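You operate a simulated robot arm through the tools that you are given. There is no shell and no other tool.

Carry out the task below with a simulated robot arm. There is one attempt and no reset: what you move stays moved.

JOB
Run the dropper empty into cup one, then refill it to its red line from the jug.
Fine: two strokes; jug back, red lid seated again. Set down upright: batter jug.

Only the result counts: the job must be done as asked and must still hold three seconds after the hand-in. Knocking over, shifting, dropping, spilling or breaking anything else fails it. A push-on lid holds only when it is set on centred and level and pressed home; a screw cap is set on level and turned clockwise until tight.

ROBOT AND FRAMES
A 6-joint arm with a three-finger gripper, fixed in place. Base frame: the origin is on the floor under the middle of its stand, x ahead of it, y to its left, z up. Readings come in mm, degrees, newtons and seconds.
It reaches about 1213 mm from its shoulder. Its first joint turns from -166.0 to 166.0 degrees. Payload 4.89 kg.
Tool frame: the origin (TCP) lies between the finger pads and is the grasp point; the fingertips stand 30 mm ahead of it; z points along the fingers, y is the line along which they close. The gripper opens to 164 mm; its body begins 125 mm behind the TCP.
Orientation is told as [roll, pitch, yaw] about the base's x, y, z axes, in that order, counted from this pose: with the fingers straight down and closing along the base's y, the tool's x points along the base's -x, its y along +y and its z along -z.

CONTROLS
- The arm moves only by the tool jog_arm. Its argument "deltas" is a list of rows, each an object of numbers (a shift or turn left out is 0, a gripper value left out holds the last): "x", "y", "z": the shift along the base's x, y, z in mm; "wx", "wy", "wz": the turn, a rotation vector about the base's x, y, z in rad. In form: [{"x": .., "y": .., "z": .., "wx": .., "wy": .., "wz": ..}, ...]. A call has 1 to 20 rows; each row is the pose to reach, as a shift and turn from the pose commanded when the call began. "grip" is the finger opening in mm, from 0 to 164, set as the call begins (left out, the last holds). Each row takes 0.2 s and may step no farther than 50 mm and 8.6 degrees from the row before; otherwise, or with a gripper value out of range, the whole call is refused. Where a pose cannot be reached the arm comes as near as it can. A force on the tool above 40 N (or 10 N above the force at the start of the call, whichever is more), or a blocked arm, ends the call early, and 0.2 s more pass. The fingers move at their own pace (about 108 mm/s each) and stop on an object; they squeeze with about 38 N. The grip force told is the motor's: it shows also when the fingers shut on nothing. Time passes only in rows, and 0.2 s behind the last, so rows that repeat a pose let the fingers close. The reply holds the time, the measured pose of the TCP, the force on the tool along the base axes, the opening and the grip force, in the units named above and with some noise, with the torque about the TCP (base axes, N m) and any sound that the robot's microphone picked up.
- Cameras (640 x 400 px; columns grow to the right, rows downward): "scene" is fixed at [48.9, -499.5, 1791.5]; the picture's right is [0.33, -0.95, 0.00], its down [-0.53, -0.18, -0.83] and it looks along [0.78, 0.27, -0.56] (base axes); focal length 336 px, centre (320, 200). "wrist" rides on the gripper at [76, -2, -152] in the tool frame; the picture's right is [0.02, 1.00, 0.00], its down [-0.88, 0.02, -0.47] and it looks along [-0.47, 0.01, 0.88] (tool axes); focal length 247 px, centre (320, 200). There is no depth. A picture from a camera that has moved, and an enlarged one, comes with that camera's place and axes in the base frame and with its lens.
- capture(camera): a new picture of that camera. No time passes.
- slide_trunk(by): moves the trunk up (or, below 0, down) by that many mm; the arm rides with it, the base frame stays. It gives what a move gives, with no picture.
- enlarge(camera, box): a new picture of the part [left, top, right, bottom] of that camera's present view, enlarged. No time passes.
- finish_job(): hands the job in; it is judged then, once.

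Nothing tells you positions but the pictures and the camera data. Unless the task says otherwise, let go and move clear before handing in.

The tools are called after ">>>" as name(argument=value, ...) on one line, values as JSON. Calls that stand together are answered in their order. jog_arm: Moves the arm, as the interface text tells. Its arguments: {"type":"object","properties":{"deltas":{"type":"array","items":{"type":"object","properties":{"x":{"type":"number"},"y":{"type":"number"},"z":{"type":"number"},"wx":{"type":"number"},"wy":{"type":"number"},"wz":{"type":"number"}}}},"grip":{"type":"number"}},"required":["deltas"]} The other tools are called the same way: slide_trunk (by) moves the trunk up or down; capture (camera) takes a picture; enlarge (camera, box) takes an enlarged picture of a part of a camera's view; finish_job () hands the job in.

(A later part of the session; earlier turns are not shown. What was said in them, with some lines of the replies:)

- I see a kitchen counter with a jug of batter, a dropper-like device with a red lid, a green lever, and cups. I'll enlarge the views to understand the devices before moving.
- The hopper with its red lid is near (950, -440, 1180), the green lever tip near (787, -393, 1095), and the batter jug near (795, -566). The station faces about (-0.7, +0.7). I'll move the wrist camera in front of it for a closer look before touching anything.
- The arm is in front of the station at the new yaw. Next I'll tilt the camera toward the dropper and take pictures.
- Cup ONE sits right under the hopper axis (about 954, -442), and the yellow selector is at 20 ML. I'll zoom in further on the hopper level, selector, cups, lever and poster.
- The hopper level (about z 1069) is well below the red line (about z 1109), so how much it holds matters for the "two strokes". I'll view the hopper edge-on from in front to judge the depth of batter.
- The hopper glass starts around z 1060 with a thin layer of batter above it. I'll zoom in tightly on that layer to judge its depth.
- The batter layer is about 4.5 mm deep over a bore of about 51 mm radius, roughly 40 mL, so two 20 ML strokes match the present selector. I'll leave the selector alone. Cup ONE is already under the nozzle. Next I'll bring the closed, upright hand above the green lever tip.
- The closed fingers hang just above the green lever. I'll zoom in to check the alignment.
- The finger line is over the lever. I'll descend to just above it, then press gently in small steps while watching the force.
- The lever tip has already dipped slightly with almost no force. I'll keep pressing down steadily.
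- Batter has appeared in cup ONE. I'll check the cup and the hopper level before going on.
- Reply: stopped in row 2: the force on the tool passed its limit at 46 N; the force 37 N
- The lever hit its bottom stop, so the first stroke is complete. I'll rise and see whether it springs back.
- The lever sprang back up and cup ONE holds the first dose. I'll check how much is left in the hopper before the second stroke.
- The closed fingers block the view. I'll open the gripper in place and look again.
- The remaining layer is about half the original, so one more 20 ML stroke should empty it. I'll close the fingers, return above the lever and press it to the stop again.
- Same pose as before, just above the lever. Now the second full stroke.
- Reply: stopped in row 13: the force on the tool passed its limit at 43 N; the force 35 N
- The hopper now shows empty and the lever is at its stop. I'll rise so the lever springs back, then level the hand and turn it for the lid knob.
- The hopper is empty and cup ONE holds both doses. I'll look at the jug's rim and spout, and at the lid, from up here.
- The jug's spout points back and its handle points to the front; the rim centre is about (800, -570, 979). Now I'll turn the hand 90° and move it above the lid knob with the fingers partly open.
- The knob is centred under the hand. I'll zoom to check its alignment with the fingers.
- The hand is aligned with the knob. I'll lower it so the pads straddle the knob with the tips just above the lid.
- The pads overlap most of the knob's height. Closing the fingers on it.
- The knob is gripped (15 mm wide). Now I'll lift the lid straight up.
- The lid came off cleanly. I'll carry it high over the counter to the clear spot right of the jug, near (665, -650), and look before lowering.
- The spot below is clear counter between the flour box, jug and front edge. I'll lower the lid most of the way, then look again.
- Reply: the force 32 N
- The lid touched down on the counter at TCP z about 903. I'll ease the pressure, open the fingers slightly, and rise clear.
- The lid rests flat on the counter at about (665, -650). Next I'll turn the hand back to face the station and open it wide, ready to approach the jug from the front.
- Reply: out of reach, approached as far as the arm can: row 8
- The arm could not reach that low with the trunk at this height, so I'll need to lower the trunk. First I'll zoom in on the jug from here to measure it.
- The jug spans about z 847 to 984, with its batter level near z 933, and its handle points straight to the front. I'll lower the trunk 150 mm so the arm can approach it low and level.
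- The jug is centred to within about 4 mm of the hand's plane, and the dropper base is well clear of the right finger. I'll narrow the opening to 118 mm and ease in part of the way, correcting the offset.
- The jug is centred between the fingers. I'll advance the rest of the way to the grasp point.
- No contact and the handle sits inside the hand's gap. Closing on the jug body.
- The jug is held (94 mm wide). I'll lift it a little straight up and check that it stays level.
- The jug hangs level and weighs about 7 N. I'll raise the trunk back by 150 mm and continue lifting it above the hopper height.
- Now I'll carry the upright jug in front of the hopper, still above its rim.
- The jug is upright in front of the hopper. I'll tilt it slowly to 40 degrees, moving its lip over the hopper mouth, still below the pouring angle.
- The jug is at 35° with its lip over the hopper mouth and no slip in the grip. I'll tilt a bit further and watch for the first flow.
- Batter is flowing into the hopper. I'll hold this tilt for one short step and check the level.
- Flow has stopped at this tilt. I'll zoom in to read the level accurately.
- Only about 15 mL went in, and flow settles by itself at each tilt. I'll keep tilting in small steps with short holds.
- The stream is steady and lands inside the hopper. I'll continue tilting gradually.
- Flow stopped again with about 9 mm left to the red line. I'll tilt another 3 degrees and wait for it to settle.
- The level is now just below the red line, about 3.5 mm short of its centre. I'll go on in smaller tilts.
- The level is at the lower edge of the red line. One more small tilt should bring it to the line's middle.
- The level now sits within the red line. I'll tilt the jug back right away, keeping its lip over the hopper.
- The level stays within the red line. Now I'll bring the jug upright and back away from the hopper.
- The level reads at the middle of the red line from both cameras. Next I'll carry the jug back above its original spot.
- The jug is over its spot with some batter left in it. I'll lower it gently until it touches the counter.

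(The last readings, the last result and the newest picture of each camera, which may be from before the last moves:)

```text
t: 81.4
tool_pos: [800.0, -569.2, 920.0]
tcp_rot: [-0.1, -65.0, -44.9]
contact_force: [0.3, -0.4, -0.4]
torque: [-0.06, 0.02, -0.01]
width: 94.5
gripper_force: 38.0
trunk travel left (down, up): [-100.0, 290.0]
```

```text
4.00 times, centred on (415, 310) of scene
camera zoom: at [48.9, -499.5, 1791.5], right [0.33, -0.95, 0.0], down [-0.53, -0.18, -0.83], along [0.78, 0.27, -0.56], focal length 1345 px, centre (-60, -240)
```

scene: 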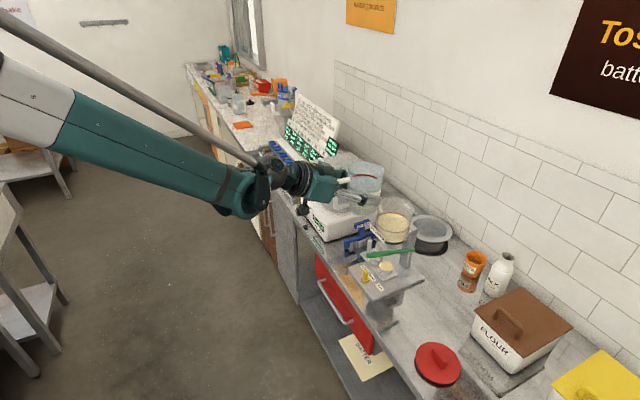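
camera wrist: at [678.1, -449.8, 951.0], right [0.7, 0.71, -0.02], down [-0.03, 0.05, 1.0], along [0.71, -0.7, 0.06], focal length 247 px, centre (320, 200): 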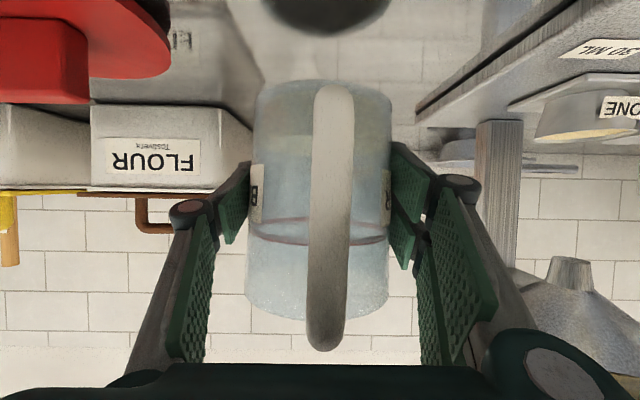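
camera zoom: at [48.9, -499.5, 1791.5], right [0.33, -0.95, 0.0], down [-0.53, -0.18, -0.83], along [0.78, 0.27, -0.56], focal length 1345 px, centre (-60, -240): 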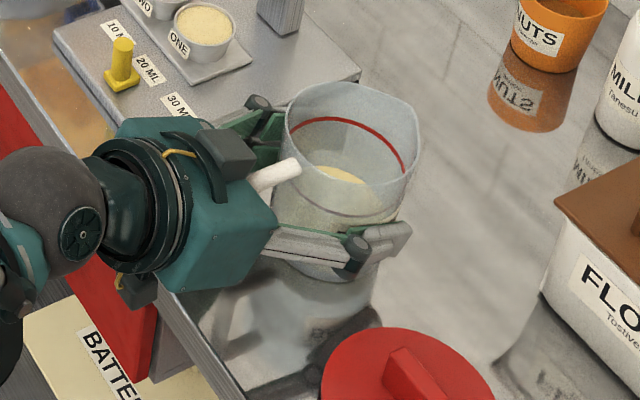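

>>> jog_arm(deltas=[{"z": -0.7}, {"z": -0.7}])

>>> enlarge(camera="wrist", box=[230, 0, 410, 110])

```text
t: 82.0
tool_pos: [799.3, -568.3, 919.5]
tcp_rot: [0.0, -65.0, -44.9]
contact_force: [3.8, 0.2, 11.3]
torque: [-0.29, 0.33, 0.07]
width: 94.2
gripper_force: 37.7
trunk travel left (down, up): [-100.0, 290.0]
```

```text
3.56 times, centred on (320, 55) of wrist
camera zoom: at [678.0, -449.8, 916.1], right [0.7, 0.71, -0.02], down [-0.03, 0.05, 1.0], along [0.71, -0.7, 0.06], focal length 878 px, centre (320, 716)
```

zoom: 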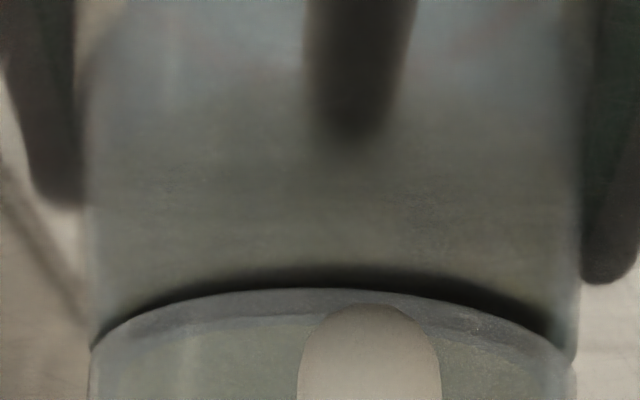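

The jug bottom is in firm contact. I'll open the fingers to let it stand, then check it.

>>> jog_arm(deltas=[{"z": 0}, {"z": 0}, {"z": 0}], grip=118)

>>> capture(camera="wrist")

>>> enlarge(camera="scene", box=[380, 260, 450, 360])

```text
t: 82.8
tool_pos: [800.1, -568.1, 919.1]
tcp_rot: [-0.1, -64.9, -44.9]
contact_force: [0.1, 0.3, -0.1]
torque: [-0.01, -0.01, 0.0]
width: 118.0
gripper_force: 0.0
trunk travel left (down, up): [-100.0, 290.0]
```

```text
taken
camera wrist: at [678.0, -450.0, 915.5], right [0.7, 0.71, -0.02], down [-0.03, 0.05, 1.0], along [0.71, -0.7, 0.06], focal length 247 px, centre (320, 200)
```

wrist: 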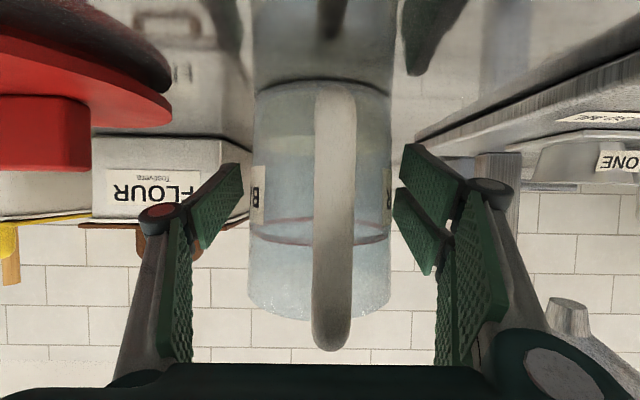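

```text
4.00 times, centred on (415, 310) of scene
camera zoom: at [48.9, -499.5, 1791.5], right [0.33, -0.95, 0.0], down [-0.53, -0.18, -0.83], along [0.78, 0.27, -0.56], focal length 1345 px, centre (-60, -240)
```

zoom: 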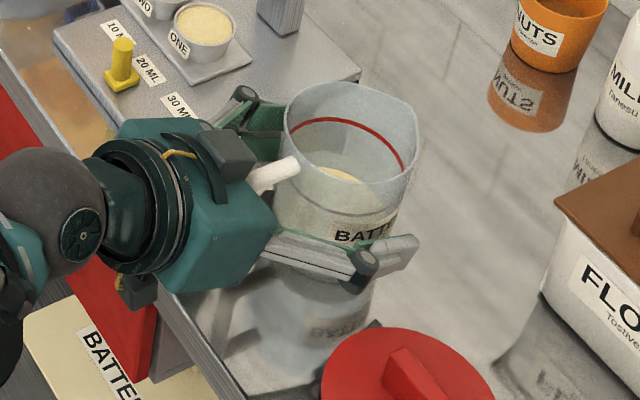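

The jug stands upright at its original place. I'll back the hand straight out and raise it.

>>> jog_arm(deltas=[{"x": -7, "y": 7, "z": 4}, {"x": -18, "y": 18, "z": 10}, {"x": -32, "y": 32, "z": 18}, {"x": -46, "y": 46, "z": 26}, {"x": -62, "y": 62, "z": 36}, {"x": -80, "y": 80, "z": 48}, {"x": -100, "y": 100, "z": 62}, {"x": -115, "y": 115, "z": 90}])

>>> capture(camera="wrist")

>>> capture(camera="scene")

```text
t: 84.6
tool_pos: [685.0, -454.6, 1008.2]
tcp_rot: [-0.1, -64.9, -45.1]
contact_force: [1.7, -1.6, -1.6]
torque: [-0.01, 0.04, -0.04]
width: 118.0
gripper_force: 0.1
trunk travel left (down, up): [-100.0, 290.0]
```

```text
taken
camera wrist: at [563.7, -335.4, 1004.6], right [0.7, 0.71, -0.02], down [-0.02, 0.05, 1.0], along [0.71, -0.7, 0.05], focal length 247 px, centre (320, 200)
```

wrist: 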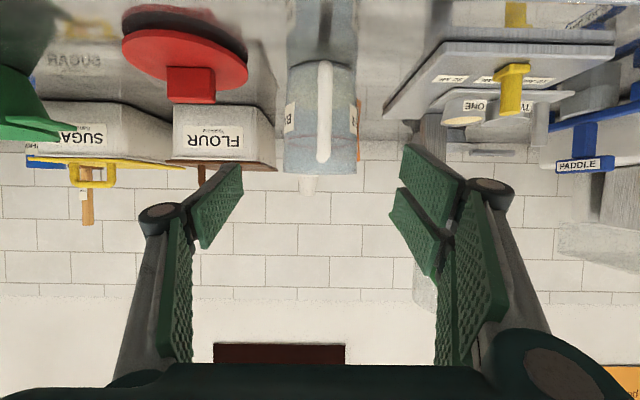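

```text
taken
```

scene: 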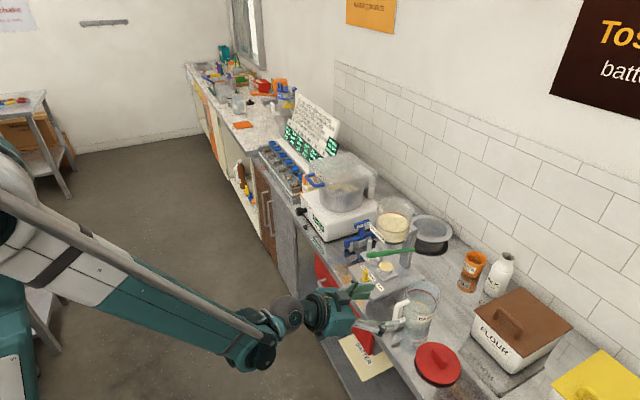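

The jug is free. I'll compare its position with the original view, then raise the arm and trunk for the lid.

>>> enlarge(camera="scene", box=[390, 280, 450, 350])

>>> jog_arm(deltas=[{"x": -5, "y": 5, "z": 30}, {"x": -10, "y": 10, "z": 65}, {"x": -10, "y": 10, "z": 100}])

>>> slide_trunk(by=150)

```text
5.71 times, centred on (420, 315) of scene
camera zoom: at [48.9, -499.5, 1791.5], right [0.33, -0.95, 0.0], down [-0.53, -0.18, -0.83], along [0.78, 0.27, -0.56], focal length 1921 px, centre (-251, -457)
```

zoom: 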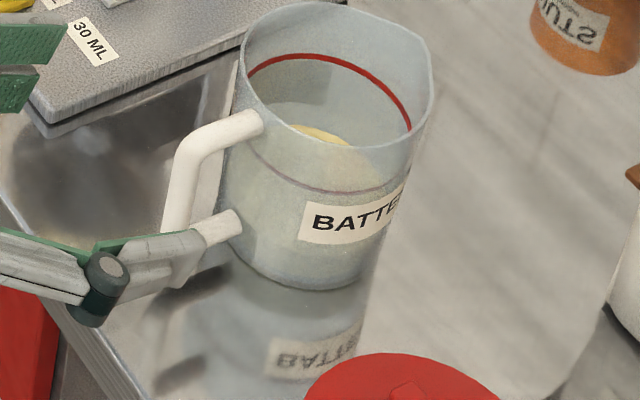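

```text
t: 85.4
tool_pos: [675.8, -443.5, 1109.0]
tcp_rot: [0.0, -64.9, -44.9]
contact_force: [1.4, -1.4, -0.4]
torque: [0.0, 0.05, -0.03]
width: 118.2
gripper_force: 0.0
trunk travel left (down, up): [-100.0, 290.0]
```

```text
t: 87.2
tool_pos: [675.3, -444.6, 1258.6]
tcp_rot: [-0.1, -64.9, -44.9]
contact_force: [0.2, -1.0, -0.9]
torque: [-0.01, -0.02, 0.03]
width: 117.8
gripper_force: 0.1
trunk travel left (down, up): [-250.0, 140.0]
```

The jug is back within a few millimetres. Now I'll level the hand and turn it to the lid's pick-up orientation above where it lies.

>>> jog_arm(deltas=[{"x": -4, "y": 3, "wx": 0.1003, "wy": 0.1003}, {"x": -9, "y": 6, "wx": 0.2006, "wy": 0.2006}, {"x": -13, "y": 9, "wx": 0.3009, "wy": 0.3009}, {"x": -17, "y": 12, "wx": 0.4012, "wy": 0.4012}, {"x": -22, "y": 15, "wx": 0.5015, "wy": 0.5015}, {"x": -26, "y": 18, "wx": 0.6018, "wy": 0.6018}, {"x": -31, "y": 21, "wx": 0.7021, "wy": 0.7021}, {"x": -35, "y": 24, "wx": 0.8022, "wy": 0.8022}], grip=80)

>>> jog_arm(deltas=[{"x": 2, "y": -21, "wz": 0.1428}, {"x": 5, "y": -42, "wz": 0.2856}, {"x": 7, "y": -63, "wz": 0.4284}, {"x": 9, "y": -84, "wz": 0.5712}, {"x": 11, "y": -105, "wz": 0.714}, {"x": 14, "y": -126, "wz": 0.8568}, {"x": 16, "y": -147, "wz": 0.9996}, {"x": 18, "y": -168, "wz": 1.1424}, {"x": 20, "y": -189, "wz": 1.2852}, {"x": 23, "y": -210, "wz": 1.428}, {"x": 25, "y": -230, "wz": 1.5708}])

>>> capture(camera="wrist")

```text
t: 89.0
tool_pos: [639.1, -418.9, 1260.1]
tcp_rot: [-0.1, 0.2, -45.1]
contact_force: [-0.8, 2.0, 1.0]
torque: [-0.12, -0.16, 0.02]
width: 79.8
gripper_force: 0.0
trunk travel left (down, up): [-250.0, 140.0]
```

```text
t: 91.4
tool_pos: [664.2, -650.7, 1259.7]
tcp_rot: [0.0, 0.2, 45.2]
contact_force: [0.7, 0.1, -0.8]
torque: [-0.09, 0.01, -0.04]
width: 80.1
gripper_force: 0.0
trunk travel left (down, up): [-250.0, 140.0]
```

```text
taken
camera wrist: at [612.4, -705.8, 1412.4], right [-0.72, 0.69, 0.0], down [0.61, 0.64, 0.47], along [0.33, 0.34, -0.88], focal length 247 px, centre (320, 200)
```

wrist: 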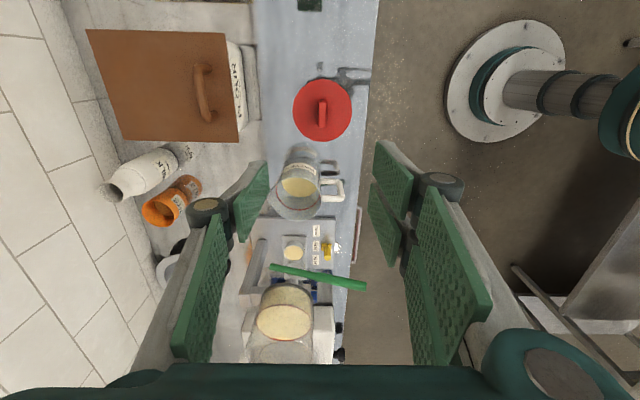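

The lid is directly below the hand. I'll descend toward it in two stages.

>>> jog_arm(deltas=[{"z": -45}, {"z": -90}, {"z": -135}, {"z": -180}, {"z": -225}, {"z": -265}, {"z": -295}])

>>> capture(camera="wrist")

>>> enlarge(camera="wrist", box=[240, 80, 400, 240])

```text
t: 93.0
tool_pos: [664.6, -649.5, 964.9]
tcp_rot: [0.0, 0.1, 45.0]
contact_force: [-1.0, 0.2, -0.5]
torque: [-0.04, -0.06, -0.02]
width: 80.0
gripper_force: 0.0
trunk travel left (down, up): [-250.0, 140.0]
```

```text
taken
camera wrist: at [611.9, -704.8, 1117.2], right [-0.72, 0.69, 0.0], down [0.61, 0.64, 0.47], along [0.33, 0.34, -0.88], focal length 247 px, centre (320, 200)
```

wrist: 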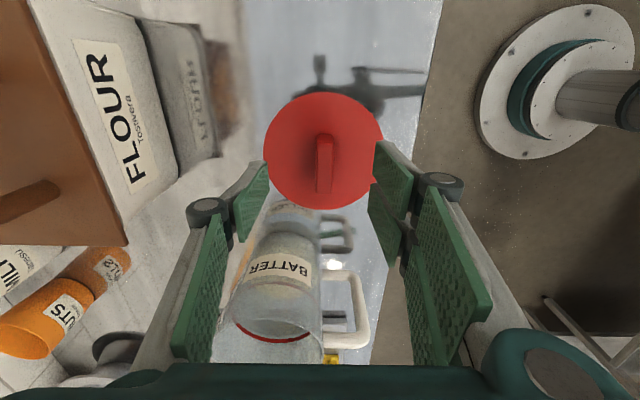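

```text
2.50 times, centred on (320, 160) of wrist
camera zoom: at [611.9, -704.8, 1117.2], right [-0.72, 0.69, 0.0], down [0.61, 0.64, 0.47], along [0.33, 0.34, -0.88], focal length 617 px, centre (320, 300)
```

zoom: 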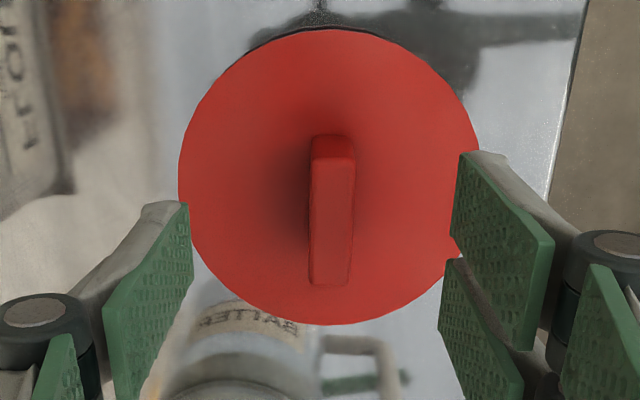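

The lid sits about 3.5 mm toward the front relative to the hand. I'll correct for that while lowering to the knob.

>>> jog_arm(deltas=[{"x": -1.5, "y": 3.5, "z": -15}, {"x": -1.5, "y": 3.5, "z": -32}, {"x": -1.5, "y": 3.5, "z": -47}, {"x": -1.5, "y": 3.5, "z": -58}])

>>> enlarge(camera="wrist", box=[240, 120, 400, 260])

>>> enlarge(camera="scene", box=[400, 310, 490, 400])

```text
t: 94.0
tool_pos: [662.0, -645.7, 906.1]
tcp_rot: [0.0, 0.1, 45.0]
contact_force: [-0.4, 0.8, -0.1]
torque: [-0.01, 0.01, 0.02]
width: 80.1
gripper_force: 0.2
trunk travel left (down, up): [-250.0, 140.0]
```

```text
2.86 times, centred on (320, 190) of wrist
camera zoom: at [610.5, -701.3, 1059.0], right [-0.72, 0.69, 0.0], down [0.61, 0.64, 0.47], along [0.33, 0.34, -0.88], focal length 706 px, centre (320, 229)
```

zoom: 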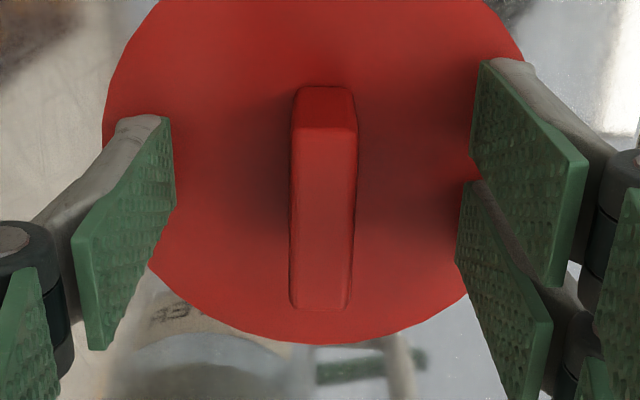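

```text
4.44 times, centred on (445, 355) of scene
camera zoom: at [48.9, -499.5, 1791.5], right [0.33, -0.95, 0.0], down [-0.53, -0.18, -0.83], along [0.78, 0.27, -0.56], focal length 1494 px, centre (-236, -489)
```

zoom: 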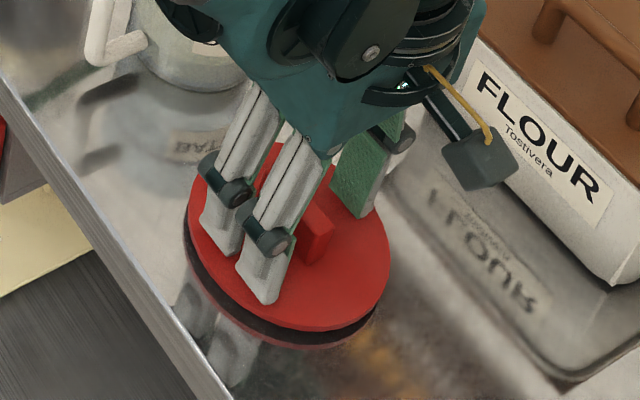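

>>> jog_arm(deltas=[{"z": 0}, {"z": 0}, {"z": 0}, {"z": 0}], grip=0)

>>> enlarge(camera="wrist", box=[240, 120, 400, 260])

```text
t: 95.0
tool_pos: [662.9, -646.6, 906.4]
tcp_rot: [0.0, 0.2, 45.0]
contact_force: [-0.3, 0.3, -0.3]
torque: [0.02, 0.02, 0.02]
width: 15.0
gripper_force: 38.1
trunk travel left (down, up): [-250.0, 140.0]
```

```text
2.86 times, centred on (320, 190) of wrist
camera zoom: at [610.5, -701.3, 1059.2], right [-0.72, 0.69, 0.0], down [0.61, 0.64, 0.47], along [0.33, 0.34, -0.88], focal length 706 px, centre (320, 229)
```

zoom: 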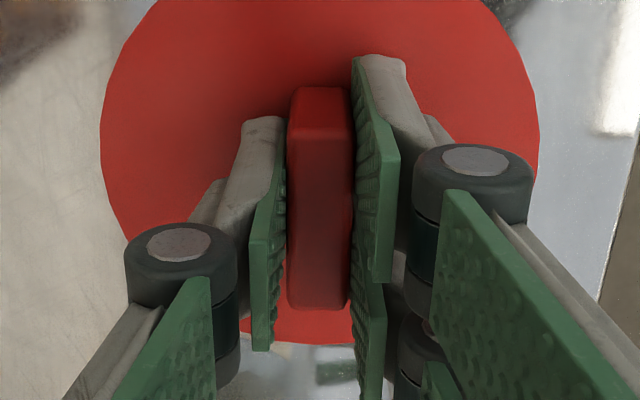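

The knob is gripped again. I'll lift the lid straight up and carry it back toward the hopper.

>>> jog_arm(deltas=[{"z": 8}, {"z": 25}, {"z": 65}, {"z": 110}, {"z": 155}, {"z": 200}, {"z": 245}, {"z": 290}, {"z": 330}, {"z": 360}])

>>> jog_arm(deltas=[{"x": 22, "y": 15}, {"x": 55, "y": 38}, {"x": 90, "y": 62}, {"x": 125, "y": 86}, {"x": 160, "y": 110}, {"x": 195, "y": 134}, {"x": 228, "y": 156}, {"x": 258, "y": 177}, {"x": 280, "y": 192}, {"x": 291.5, "y": 199.4}, {"x": 291.5, "y": 199.4}])

>>> capture(camera="wrist")

>>> enlarge(camera="scene", box=[350, 130, 450, 250])

```text
t: 97.2
tool_pos: [663.0, -647.1, 1266.9]
tcp_rot: [0.0, 0.1, 45.0]
contact_force: [0.1, 0.6, -0.8]
torque: [0.04, -0.01, -0.01]
width: 14.9
gripper_force: 37.8
trunk travel left (down, up): [-250.0, 140.0]
```

```text
t: 99.6
tool_pos: [954.6, -445.6, 1266.0]
tcp_rot: [0.0, 0.1, 45.0]
contact_force: [0.4, 0.0, -1.7]
torque: [0.02, 0.02, 0.01]
width: 15.1
gripper_force: 37.9
trunk travel left (down, up): [-250.0, 140.0]
```

```text
taken
camera wrist: at [902.3, -501.7, 1419.3], right [-0.72, 0.69, 0.0], down [0.61, 0.64, 0.47], along [0.33, 0.34, -0.88], focal length 247 px, centre (320, 200)
```

wrist: 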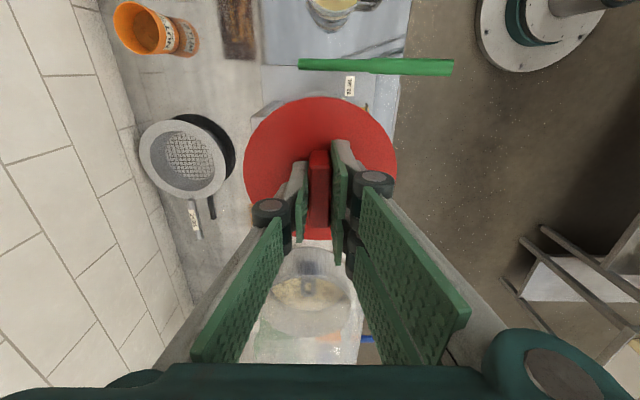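

```text
3.33 times, centred on (400, 190) of scene
camera zoom: at [48.9, -499.5, 1791.5], right [0.33, -0.95, 0.0], down [-0.53, -0.18, -0.83], along [0.78, 0.27, -0.56], focal length 1121 px, centre (53, 233)
```

zoom: 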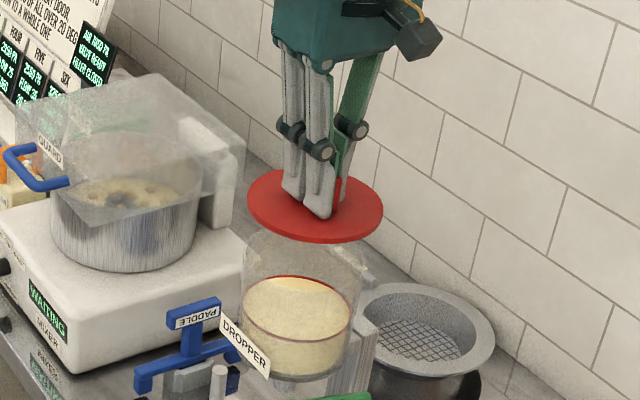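

The lid hovers level above the hopper. I'll take two more readings to fix the exact position before lowering.

>>> jog_arm(deltas=[{"z": 0}])

>>> jog_arm(deltas=[{"z": 0}])

>>> jog_arm(deltas=[{"z": 0}])

>>> enlarge(camera="scene", box=[360, 160, 430, 230])

```text
t: 100.0
tool_pos: [954.3, -445.2, 1266.1]
tcp_rot: [0.0, 0.1, 45.0]
contact_force: [-0.7, 0.3, -0.9]
torque: [0.01, -0.03, -0.01]
width: 15.2
gripper_force: 38.4
trunk travel left (down, up): [-250.0, 140.0]
```

```text
t: 100.4
tool_pos: [954.6, -446.2, 1265.3]
tcp_rot: [0.0, 0.0, 45.0]
contact_force: [0.5, 0.9, -0.3]
torque: [0.02, 0.05, 0.03]
width: 15.0
gripper_force: 37.9
trunk travel left (down, up): [-250.0, 140.0]
```

```text
t: 100.8
tool_pos: [953.9, -447.5, 1266.7]
tcp_rot: [0.0, 0.1, 45.0]
contact_force: [0.3, 0.4, -0.6]
torque: [-0.02, 0.01, 0.03]
width: 15.0
gripper_force: 37.6
trunk travel left (down, up): [-250.0, 140.0]
```

```text
5.71 times, centred on (395, 195) of scene
camera zoom: at [48.9, -499.5, 1791.5], right [0.33, -0.95, 0.0], down [-0.53, -0.18, -0.83], along [0.78, 0.27, -0.56], focal length 1921 px, centre (-109, 229)
```

zoom: 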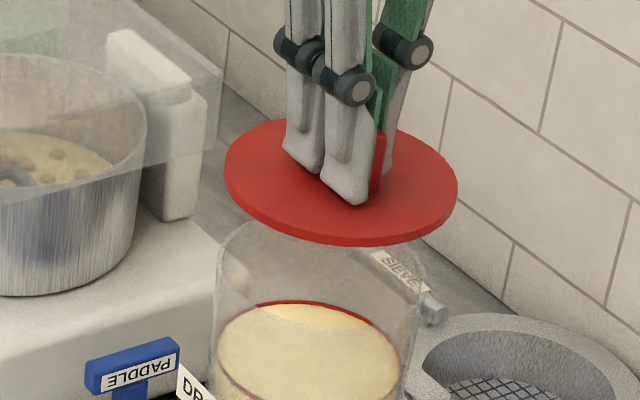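

>>> jog_arm(deltas=[{"x": -0.3, "y": -0.5, "z": -12}, {"x": -0.3, "y": -0.5, "z": -25}, {"x": -0.3, "y": -0.5, "z": -35}, {"x": -0.3, "y": -0.5, "z": -40}])

>>> enlarge(camera="scene", box=[370, 170, 420, 220])

>>> capture(camera="wrist")

```text
t: 101.8
tool_pos: [954.9, -447.5, 1225.5]
tcp_rot: [0.0, 0.1, 45.1]
contact_force: [0.1, 0.4, -1.1]
torque: [0.01, -0.01, 0.03]
width: 15.3
gripper_force: 38.2
trunk travel left (down, up): [-250.0, 140.0]
```

```text
8.00 times, centred on (395, 195) of scene
camera zoom: at [48.9, -499.5, 1791.5], right [0.33, -0.95, 0.0], down [-0.53, -0.18, -0.83], along [0.78, 0.27, -0.56], focal length 2690 px, centre (-280, 240)
```

zoom: 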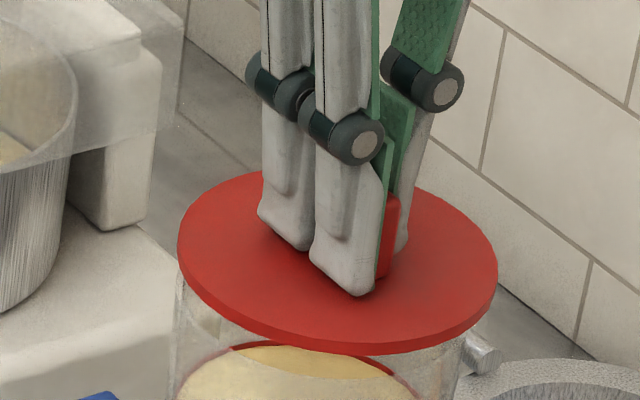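

```text
taken
camera wrist: at [901.6, -502.8, 1378.9], right [-0.72, 0.69, 0.0], down [0.61, 0.64, 0.47], along [0.33, 0.34, -0.88], focal length 247 px, centre (320, 200)
```

wrist: 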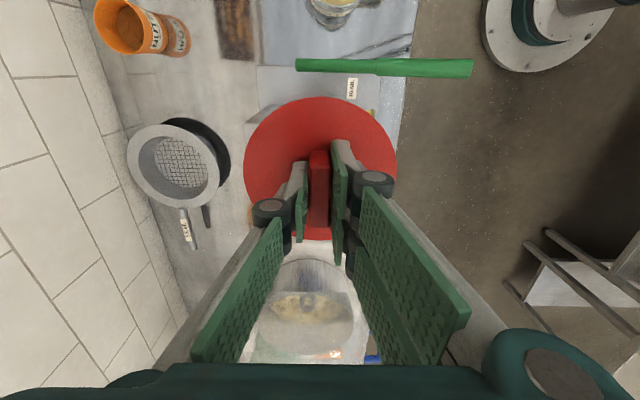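

Before going lower, I'll check centring by zooming on the lid and glass edges.

>>> enlarge(camera="scene", box=[370, 190, 420, 240])

>>> enlarge(camera="scene", box=[374, 195, 386, 215])

>>> enlarge(camera="scene", box=[406, 195, 420, 220])

```text
8.00 times, centred on (395, 215) of scene
camera zoom: at [48.9, -499.5, 1791.5], right [0.33, -0.95, 0.0], down [-0.53, -0.18, -0.83], along [0.78, 0.27, -0.56], focal length 2690 px, centre (-280, 80)
```

zoom: 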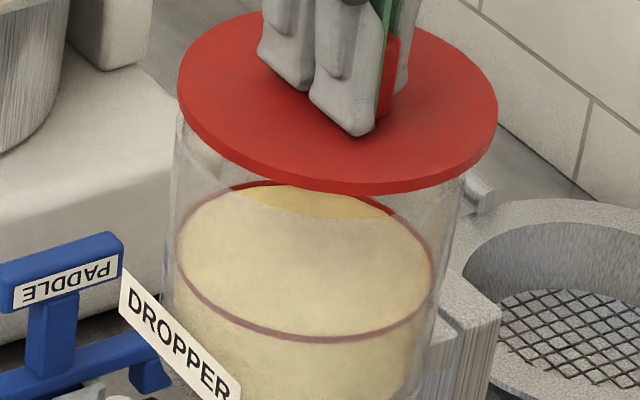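

```text
16.00 times, centred on (380, 205) of scene
camera zoom: at [48.9, -499.5, 1791.5], right [0.33, -0.95, 0.0], down [-0.53, -0.18, -0.83], along [0.78, 0.27, -0.56], focal length 5379 px, centre (-640, 120)
```

zoom: 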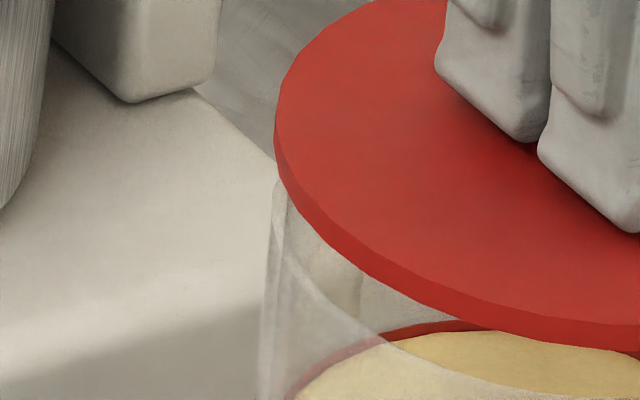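

```text
16.00 times, centred on (413, 208) of scene
camera zoom: at [48.9, -499.5, 1791.5], right [0.33, -0.95, 0.0], down [-0.53, -0.18, -0.83], along [0.78, 0.27, -0.56], focal length 5379 px, centre (-1168, 80)
```

zoom: 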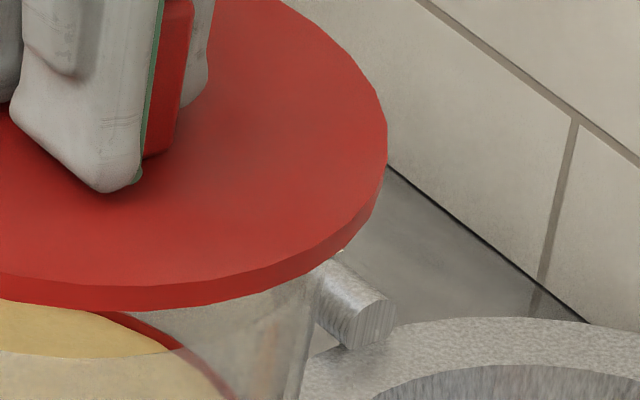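

>>> enlarge(camera="wrist", box=[240, 120, 400, 260])

>>> enlarge(camera="wrist", box=[230, 80, 410, 250])

```text
2.86 times, centred on (320, 190) of wrist
camera zoom: at [901.6, -502.8, 1378.9], right [-0.72, 0.69, 0.0], down [0.61, 0.64, 0.47], along [0.33, 0.34, -0.88], focal length 706 px, centre (320, 229)
```

zoom: 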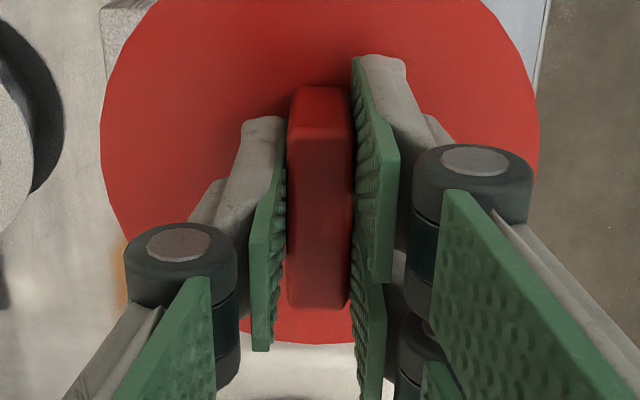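

```text
2.35 times, centred on (320, 165) of wrist
camera zoom: at [901.6, -502.8, 1378.9], right [-0.72, 0.69, 0.0], down [0.61, 0.64, 0.47], along [0.33, 0.34, -0.88], focal length 581 px, centre (320, 282)
```

zoom: 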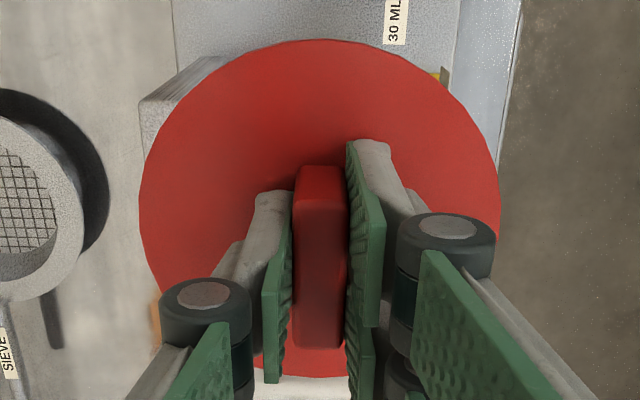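

By the glass edges, the lid is about 2 mm off-centre. I'll apply a small correction and lower it until the plug just enters the mouth.

>>> jog_arm(deltas=[{"x": 0.2, "y": 2.5, "z": 0}, {"x": 0.2, "y": 2.5, "z": -3}, {"x": 0.2, "y": 2.5, "z": -6}])

>>> enlarge(camera="scene", box=[374, 195, 386, 215])

>>> enlarge(camera="scene", box=[406, 195, 420, 220])

```text
t: 102.6
tool_pos: [954.4, -443.8, 1220.3]
tcp_rot: [0.0, 0.1, 45.0]
contact_force: [-0.1, -0.4, -1.1]
torque: [-0.01, -0.01, -0.02]
width: 15.1
gripper_force: 38.2
trunk travel left (down, up): [-250.0, 140.0]
```

```text
16.00 times, centred on (380, 205) of scene
camera zoom: at [48.9, -499.5, 1791.5], right [0.33, -0.95, 0.0], down [-0.53, -0.18, -0.83], along [0.78, 0.27, -0.56], focal length 5379 px, centre (-640, 120)
```

zoom: 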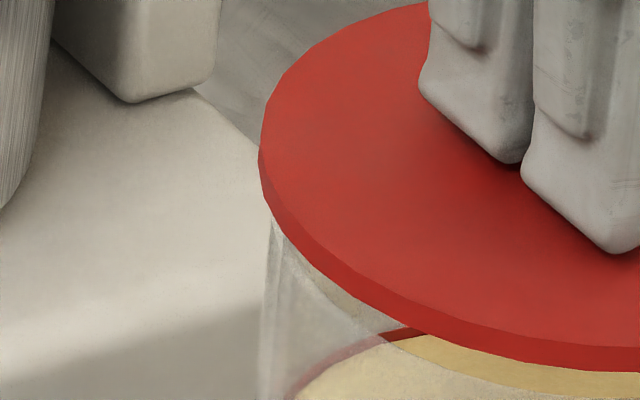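

```text
16.00 times, centred on (413, 208) of scene
camera zoom: at [48.9, -499.5, 1791.5], right [0.33, -0.95, 0.0], down [-0.53, -0.18, -0.83], along [0.78, 0.27, -0.56], focal length 5379 px, centre (-1168, 80)
```

zoom: 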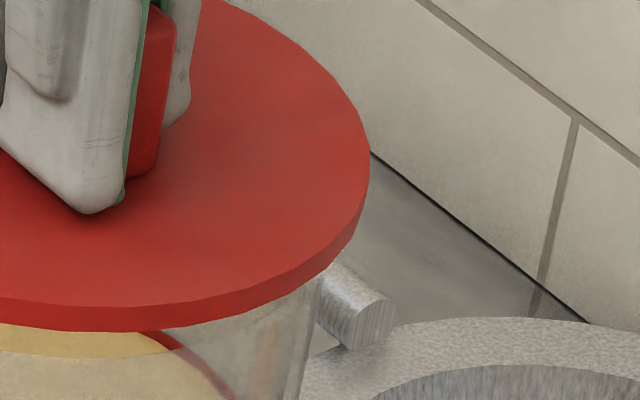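

The lid is now centred over the glass as it was originally. I'll lower it slowly, watching the force.

>>> jog_arm(deltas=[{"z": -1.5}, {"z": -3}, {"z": -4.5}, {"z": -6}])

>>> enlarge(camera="scene", box=[370, 190, 420, 240])

```text
t: 103.6
tool_pos: [954.3, -444.9, 1213.5]
tcp_rot: [0.0, 0.1, 44.9]
contact_force: [-0.3, -0.2, -0.8]
torque: [0.0, 0.02, -0.02]
width: 14.9
gripper_force: 37.8
trunk travel left (down, up): [-250.0, 140.0]
```

```text
8.00 times, centred on (395, 215) of scene
camera zoom: at [48.9, -499.5, 1791.5], right [0.33, -0.95, 0.0], down [-0.53, -0.18, -0.83], along [0.78, 0.27, -0.56], focal length 2690 px, centre (-280, 80)
```

zoom: 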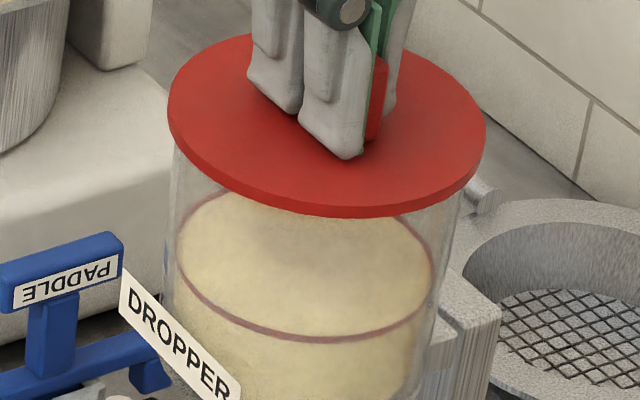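

>>> jog_arm(deltas=[{"z": -1}, {"z": -2}, {"z": -3}, {"z": -4}])

>>> enlarge(camera="scene", box=[370, 190, 420, 240])

```text
t: 104.6
tool_pos: [955.8, -444.9, 1209.5]
tcp_rot: [0.0, 0.0, 45.1]
contact_force: [0.0, -0.2, -0.2]
torque: [-0.03, -0.04, -0.02]
width: 15.0
gripper_force: 38.0
trunk travel left (down, up): [-250.0, 140.0]
```

```text
8.00 times, centred on (395, 215) of scene
camera zoom: at [48.9, -499.5, 1791.5], right [0.33, -0.95, 0.0], down [-0.53, -0.18, -0.83], along [0.78, 0.27, -0.56], focal length 2690 px, centre (-280, 80)
```

zoom: 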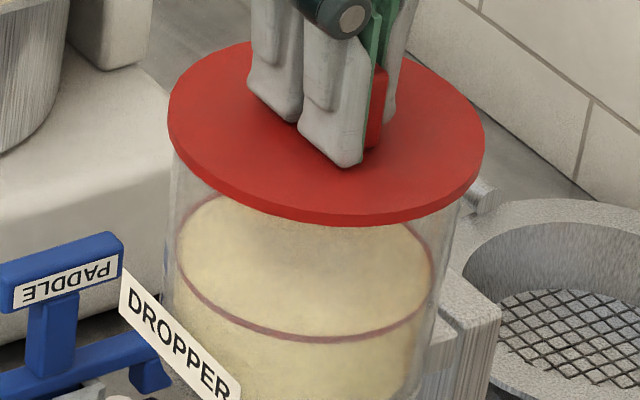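

>>> jog_arm(deltas=[{"z": -1}, {"z": -2}, {"z": -3}])

>>> enlarge(camera="scene", box=[370, 190, 420, 240])

```text
t: 105.4
tool_pos: [955.1, -444.9, 1207.4]
tcp_rot: [0.0, -0.1, 45.0]
contact_force: [4.5, -2.9, 12.5]
torque: [-0.13, -0.08, 0.03]
width: 15.1
gripper_force: 37.6
trunk travel left (down, up): [-250.0, 140.0]
```

```text
8.00 times, centred on (395, 215) of scene
camera zoom: at [48.9, -499.5, 1791.5], right [0.33, -0.95, 0.0], down [-0.53, -0.18, -0.83], along [0.78, 0.27, -0.56], focal length 2690 px, centre (-280, 80)
```

zoom: 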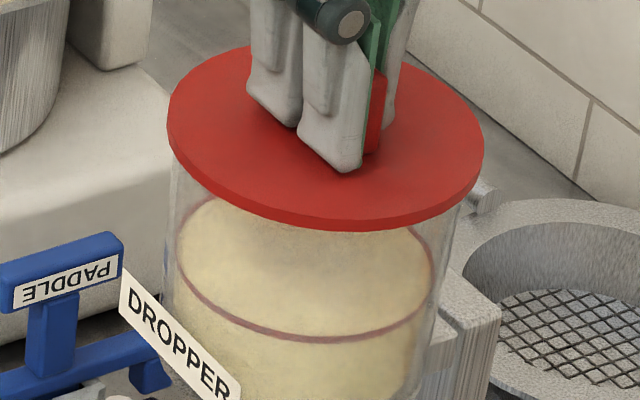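

The lid is touching its seat (12 N). I'll press it home.

>>> jog_arm(deltas=[{"z": -0.7}, {"z": -1.4}, {"z": -2.1}, {"z": -2.8}])

>>> enlarge(camera="scene", box=[370, 190, 420, 240])

```text
t: 106.4
tool_pos: [952.7, -444.9, 1206.5]
tcp_rot: [0.0, 0.0, 45.1]
contact_force: [8.7, -4.4, 31.5]
torque: [-0.09, -0.27, 0.0]
width: 15.1
gripper_force: 37.9
trunk travel left (down, up): [-250.0, 140.0]
```

```text
8.00 times, centred on (395, 215) of scene
camera zoom: at [48.9, -499.5, 1791.5], right [0.33, -0.95, 0.0], down [-0.53, -0.18, -0.83], along [0.78, 0.27, -0.56], focal length 2690 px, centre (-280, 80)
```

zoom: 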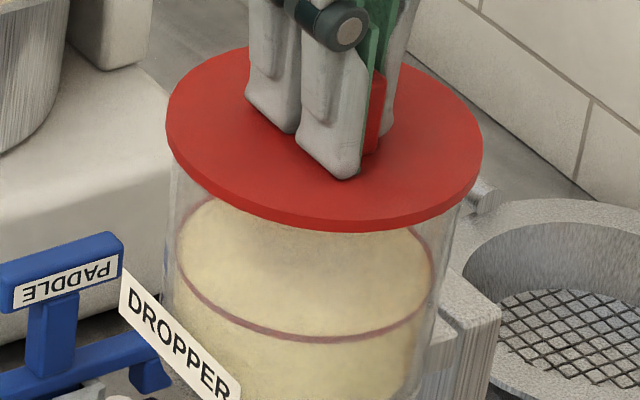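

The lid is down to its original height, but there's some side load. I'll ease about 1 mm sideways to relax it and re-check.

>>> jog_arm(deltas=[{"x": 0.5, "y": -0.3}, {"x": 1.0, "y": -0.6}])

>>> jog_arm(deltas=[{"z": -0.5}, {"z": -1.0}])

```text
t: 107.0
tool_pos: [954.4, -443.7, 1205.3]
tcp_rot: [0.0, 0.1, 44.9]
contact_force: [-7.6, 3.1, 22.0]
torque: [0.17, 0.16, 0.01]
width: 15.0
gripper_force: 38.3
trunk travel left (down, up): [-250.0, 140.0]
```

```text
t: 107.6
tool_pos: [954.6, -443.4, 1204.9]
tcp_rot: [-0.1, 0.0, 45.1]
contact_force: [-7.6, 2.6, 30.8]
torque: [0.03, 0.33, 0.01]
width: 15.2
gripper_force: 37.6
trunk travel left (down, up): [-250.0, 140.0]
```

The lid is seated and the fingers are starting to slide on the knob. I'll release the knob slightly and press on the lid's top with both sides of the fingers.

>>> jog_arm(deltas=[{"x": -0.4, "y": 0.3, "z": 1.5}, {"x": -0.4, "y": 0.3, "z": 1.5}])

>>> jog_arm(deltas=[{"z": 0}, {"z": 0}, {"z": 0}], grip=44)

>>> enlarge(camera="scene", box=[370, 190, 420, 240])

>>> enlarge(camera="wrist", box=[230, 80, 410, 250])

```text
t: 108.2
tool_pos: [953.6, -444.1, 1205.2]
tcp_rot: [-0.1, 0.0, 45.0]
contact_force: [-6.3, 0.9, 17.7]
torque: [0.08, 0.16, 0.03]
width: 15.2
gripper_force: 38.4
trunk travel left (down, up): [-250.0, 140.0]
```

```text
t: 109.0
tool_pos: [955.3, -445.1, 1205.4]
tcp_rot: [0.0, -0.1, 45.0]
contact_force: [1.6, -1.6, 8.6]
torque: [0.0, 0.01, -0.01]
width: 44.2
gripper_force: 0.0
trunk travel left (down, up): [-250.0, 140.0]
```

```text
8.00 times, centred on (395, 215) of scene
camera zoom: at [48.9, -499.5, 1791.5], right [0.33, -0.95, 0.0], down [-0.53, -0.18, -0.83], along [0.78, 0.27, -0.56], focal length 2690 px, centre (-280, 80)
```

zoom: 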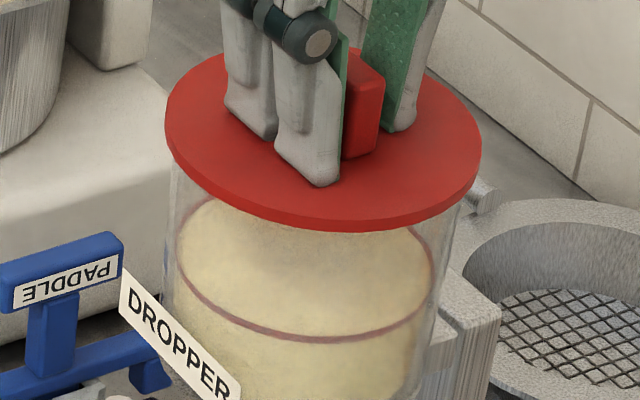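

```text
2.35 times, centred on (320, 165) of wrist
camera zoom: at [902.2, -500.5, 1357.8], right [-0.72, 0.69, 0.0], down [0.61, 0.64, 0.47], along [0.33, 0.34, -0.88], focal length 581 px, centre (320, 282)
```

zoom: 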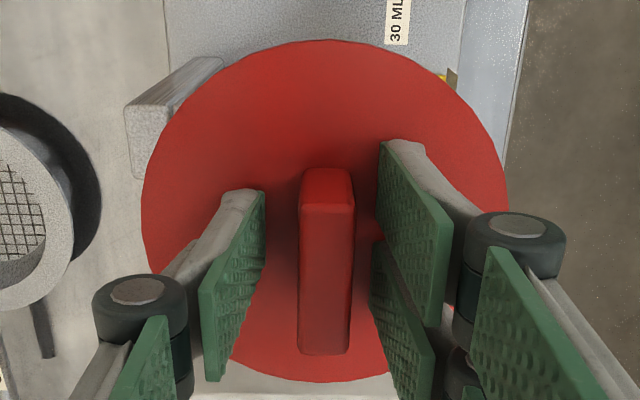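

Released; the fingertips are now resting on the lid top. Pressing down evenly.

>>> jog_arm(deltas=[{"z": -0.5}, {"z": -1.0}, {"z": -1.5}, {"z": -2.0}])

>>> enlarge(camera="scene", box=[370, 190, 420, 240])

```text
t: 110.0
tool_pos: [953.1, -444.1, 1205.3]
tcp_rot: [0.0, 0.1, 45.0]
contact_force: [3.2, -0.8, 28.1]
torque: [-0.08, -0.13, 0.02]
width: 45.8
gripper_force: 0.1
trunk travel left (down, up): [-250.0, 140.0]
```

```text
8.00 times, centred on (395, 215) of scene
camera zoom: at [48.9, -499.5, 1791.5], right [0.33, -0.95, 0.0], down [-0.53, -0.18, -0.83], along [0.78, 0.27, -0.56], focal length 2690 px, centre (-280, 80)
```

zoom: 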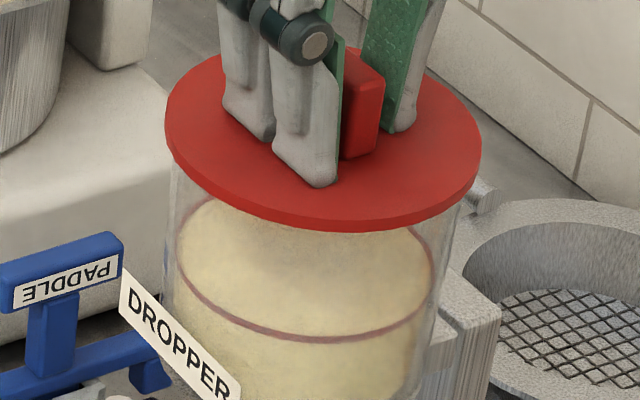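

>>> jog_arm(deltas=[{"z": -0.4}, {"z": -0.8}, {"z": -1.2}, {"z": -1.6}])

>>> enlarge(camera="scene", box=[370, 190, 420, 240])

```text
t: 110.7
tool_pos: [953.5, -445.0, 1203.3]
tcp_rot: [-0.1, 0.0, 45.1]
contact_force: [1.5, 0.1, 20.9]
torque: [0.08, 0.05, 0.02]
width: 46.0
gripper_force: 0.1
trunk travel left (down, up): [-250.0, 140.0]
stopped in row 3: the force on the tool passed its limit at 49 N (the readings are from after the stop); the commanded pose is now the measured one
```

```text
8.00 times, centred on (395, 215) of scene
camera zoom: at [48.9, -499.5, 1791.5], right [0.33, -0.95, 0.0], down [-0.53, -0.18, -0.83], along [0.78, 0.27, -0.56], focal length 2690 px, centre (-280, 80)
```

zoom: 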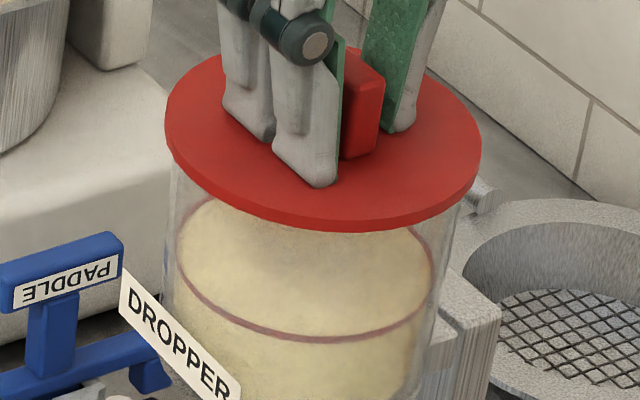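

The lid has been pressed with nearly 50 N and sits level. I'll rise straight up and clear, then inspect everything.

>>> jog_arm(deltas=[{"z": 5}, {"z": 15}, {"z": 35}, {"z": 70}, {"z": 110}, {"z": 150}], grip=60)

>>> enlarge(camera="scene", box=[370, 190, 420, 240])

>>> enlarge(camera="wrist", box=[260, 80, 380, 200])

```text
t: 112.1
tool_pos: [956.2, -444.4, 1354.0]
tcp_rot: [0.0, 0.1, 45.0]
contact_force: [0.5, -0.5, -0.5]
torque: [-0.01, 0.03, -0.02]
width: 60.1
gripper_force: 0.1
trunk travel left (down, up): [-250.0, 140.0]
```

```text
8.00 times, centred on (395, 215) of scene
camera zoom: at [48.9, -499.5, 1791.5], right [0.33, -0.95, 0.0], down [-0.53, -0.18, -0.83], along [0.78, 0.27, -0.56], focal length 2690 px, centre (-280, 80)
```

zoom: 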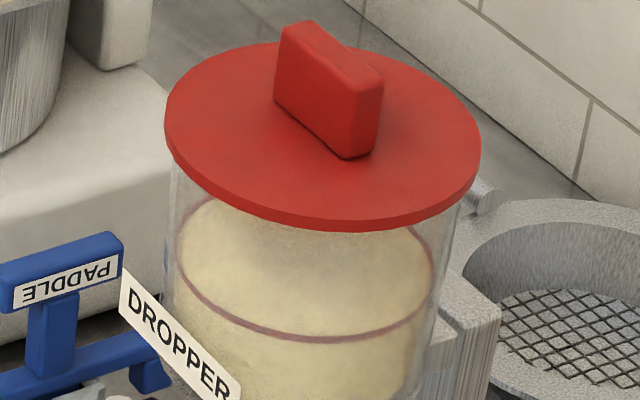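

```text
3.33 times, centred on (320, 140) of wrist
camera zoom: at [903.2, -500.2, 1506.2], right [-0.72, 0.69, 0.0], down [0.61, 0.64, 0.47], along [0.33, 0.34, -0.88], focal length 823 px, centre (320, 400)
```

zoom: 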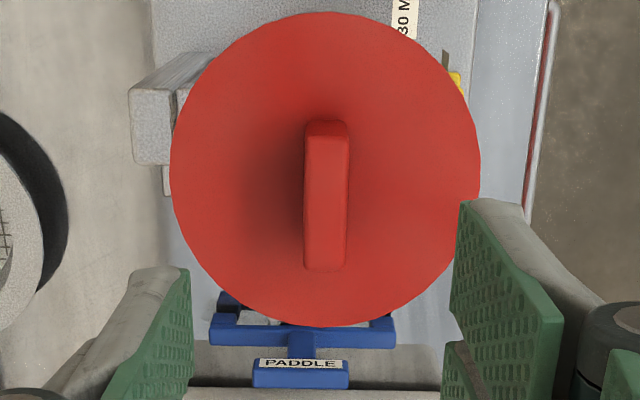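

The lid's position matches the original view within a millimetre. I'll move the arm well clear and do a final check of the whole station.

>>> jog_arm(deltas=[{"x": -20, "y": 10, "z": 35}, {"x": -60, "y": 30, "z": 55}, {"x": -100, "y": 50, "z": 70}, {"x": -140, "y": 72, "z": 85}, {"x": -180, "y": 95, "z": 100}, {"x": -220, "y": 118, "z": 110}, {"x": -260, "y": 140, "z": 120}, {"x": -300, "y": 162, "z": 130}])

>>> capture(camera="scene")

>>> enlarge(camera="scene", box=[340, 180, 460, 340])

>>> enlarge(camera="scene", box=[290, 160, 490, 360])

>>> enlarge(camera="scene", box=[376, 206, 412, 242])

```text
t: 113.9
tool_pos: [655.6, -282.8, 1482.3]
tcp_rot: [-0.1, 0.1, 45.0]
contact_force: [1.6, -0.8, -0.9]
torque: [0.15, 0.25, 0.0]
width: 60.1
gripper_force: 0.0
trunk travel left (down, up): [-250.0, 140.0]
```

```text
taken
```

scene: 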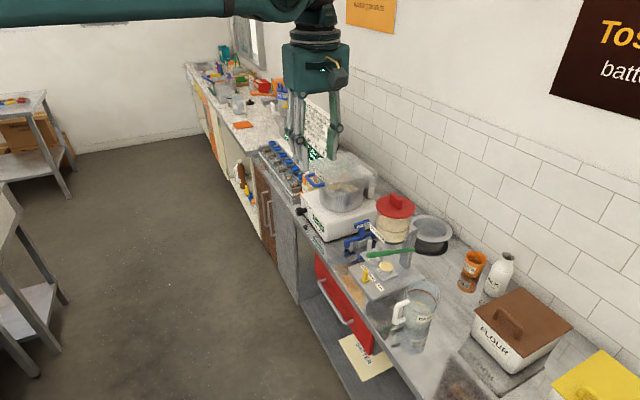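

```text
2.50 times, centred on (400, 260) of scene
camera zoom: at [48.9, -499.5, 1791.5], right [0.33, -0.95, 0.0], down [-0.53, -0.18, -0.83], along [0.78, 0.27, -0.56], focal length 840 px, centre (120, 50)
```

zoom: 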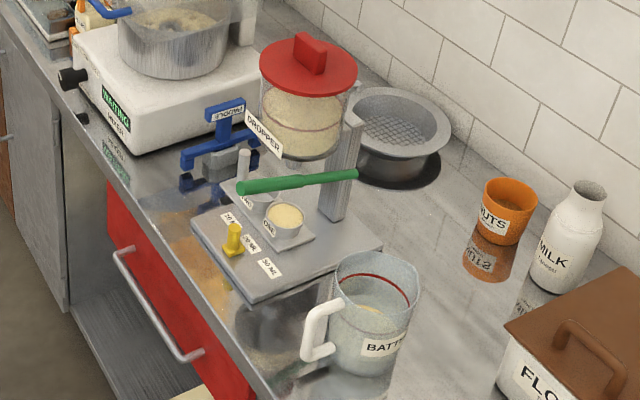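

```text
2.00 times, centred on (390, 260) of scene
camera zoom: at [48.9, -499.5, 1791.5], right [0.33, -0.95, 0.0], down [-0.53, -0.18, -0.83], along [0.78, 0.27, -0.56], focal length 672 px, centre (180, 80)
```

zoom: 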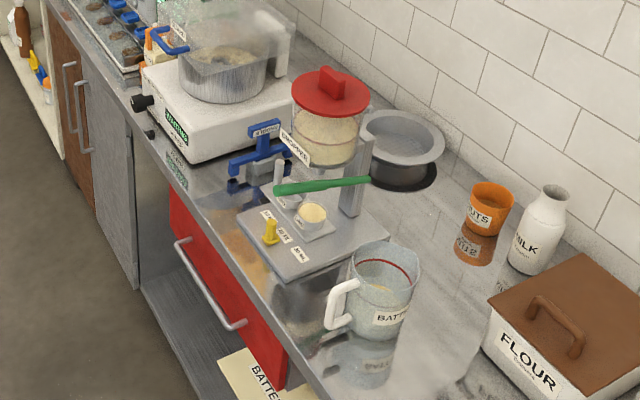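

```text
11.11 times, centred on (394, 224) of scene
camera zoom: at [48.9, -499.5, 1791.5], right [0.33, -0.95, 0.0], down [-0.53, -0.18, -0.83], along [0.78, 0.27, -0.56], focal length 3736 px, centre (-502, -67)
```

zoom: 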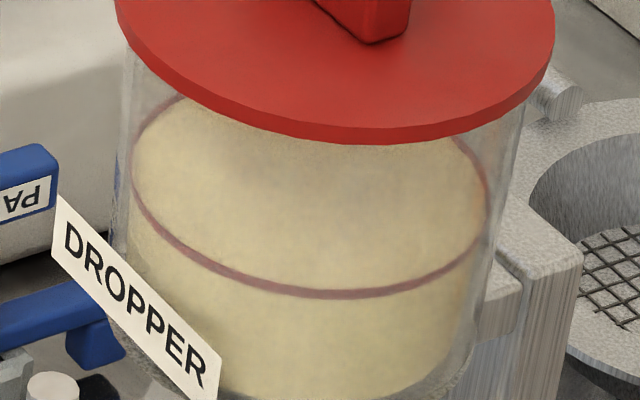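

The hopper is filled to its red line with the red lid seated level. Cup ONE holds the two doses, the jug stands upright where it was, and nothing else has moved. The arm is clear, so I'm handing the job in.

>>> finish_job()

```text
The job is handed in.
```

I finished the job and handed it in; no verdict came back, so what follows is what I saw in the pictures and readings.

- **Strokes:** Two full lever strokes with the selector left at 20 ML emptied the hopper into cup ONE.
- **Refill:** I poured batter from the jug until the level sat in the middle of the dropper's red line, as seen from both cameras. I saw no spill.
- **Jug:** It is back upright on the counter, within a few millimetres of where it stood. I took "jug back" to mean that spot, not the BATTER mat on the lower shelf.
- **Lid:** The red lid was set back level and pressed down with up to about 49 N. It sits within about 1 mm of where it was at the start.

The lever sprang back up after each stroke. The selector, cup tray and nearby items looked unmoved, and the arm is clear of the station.
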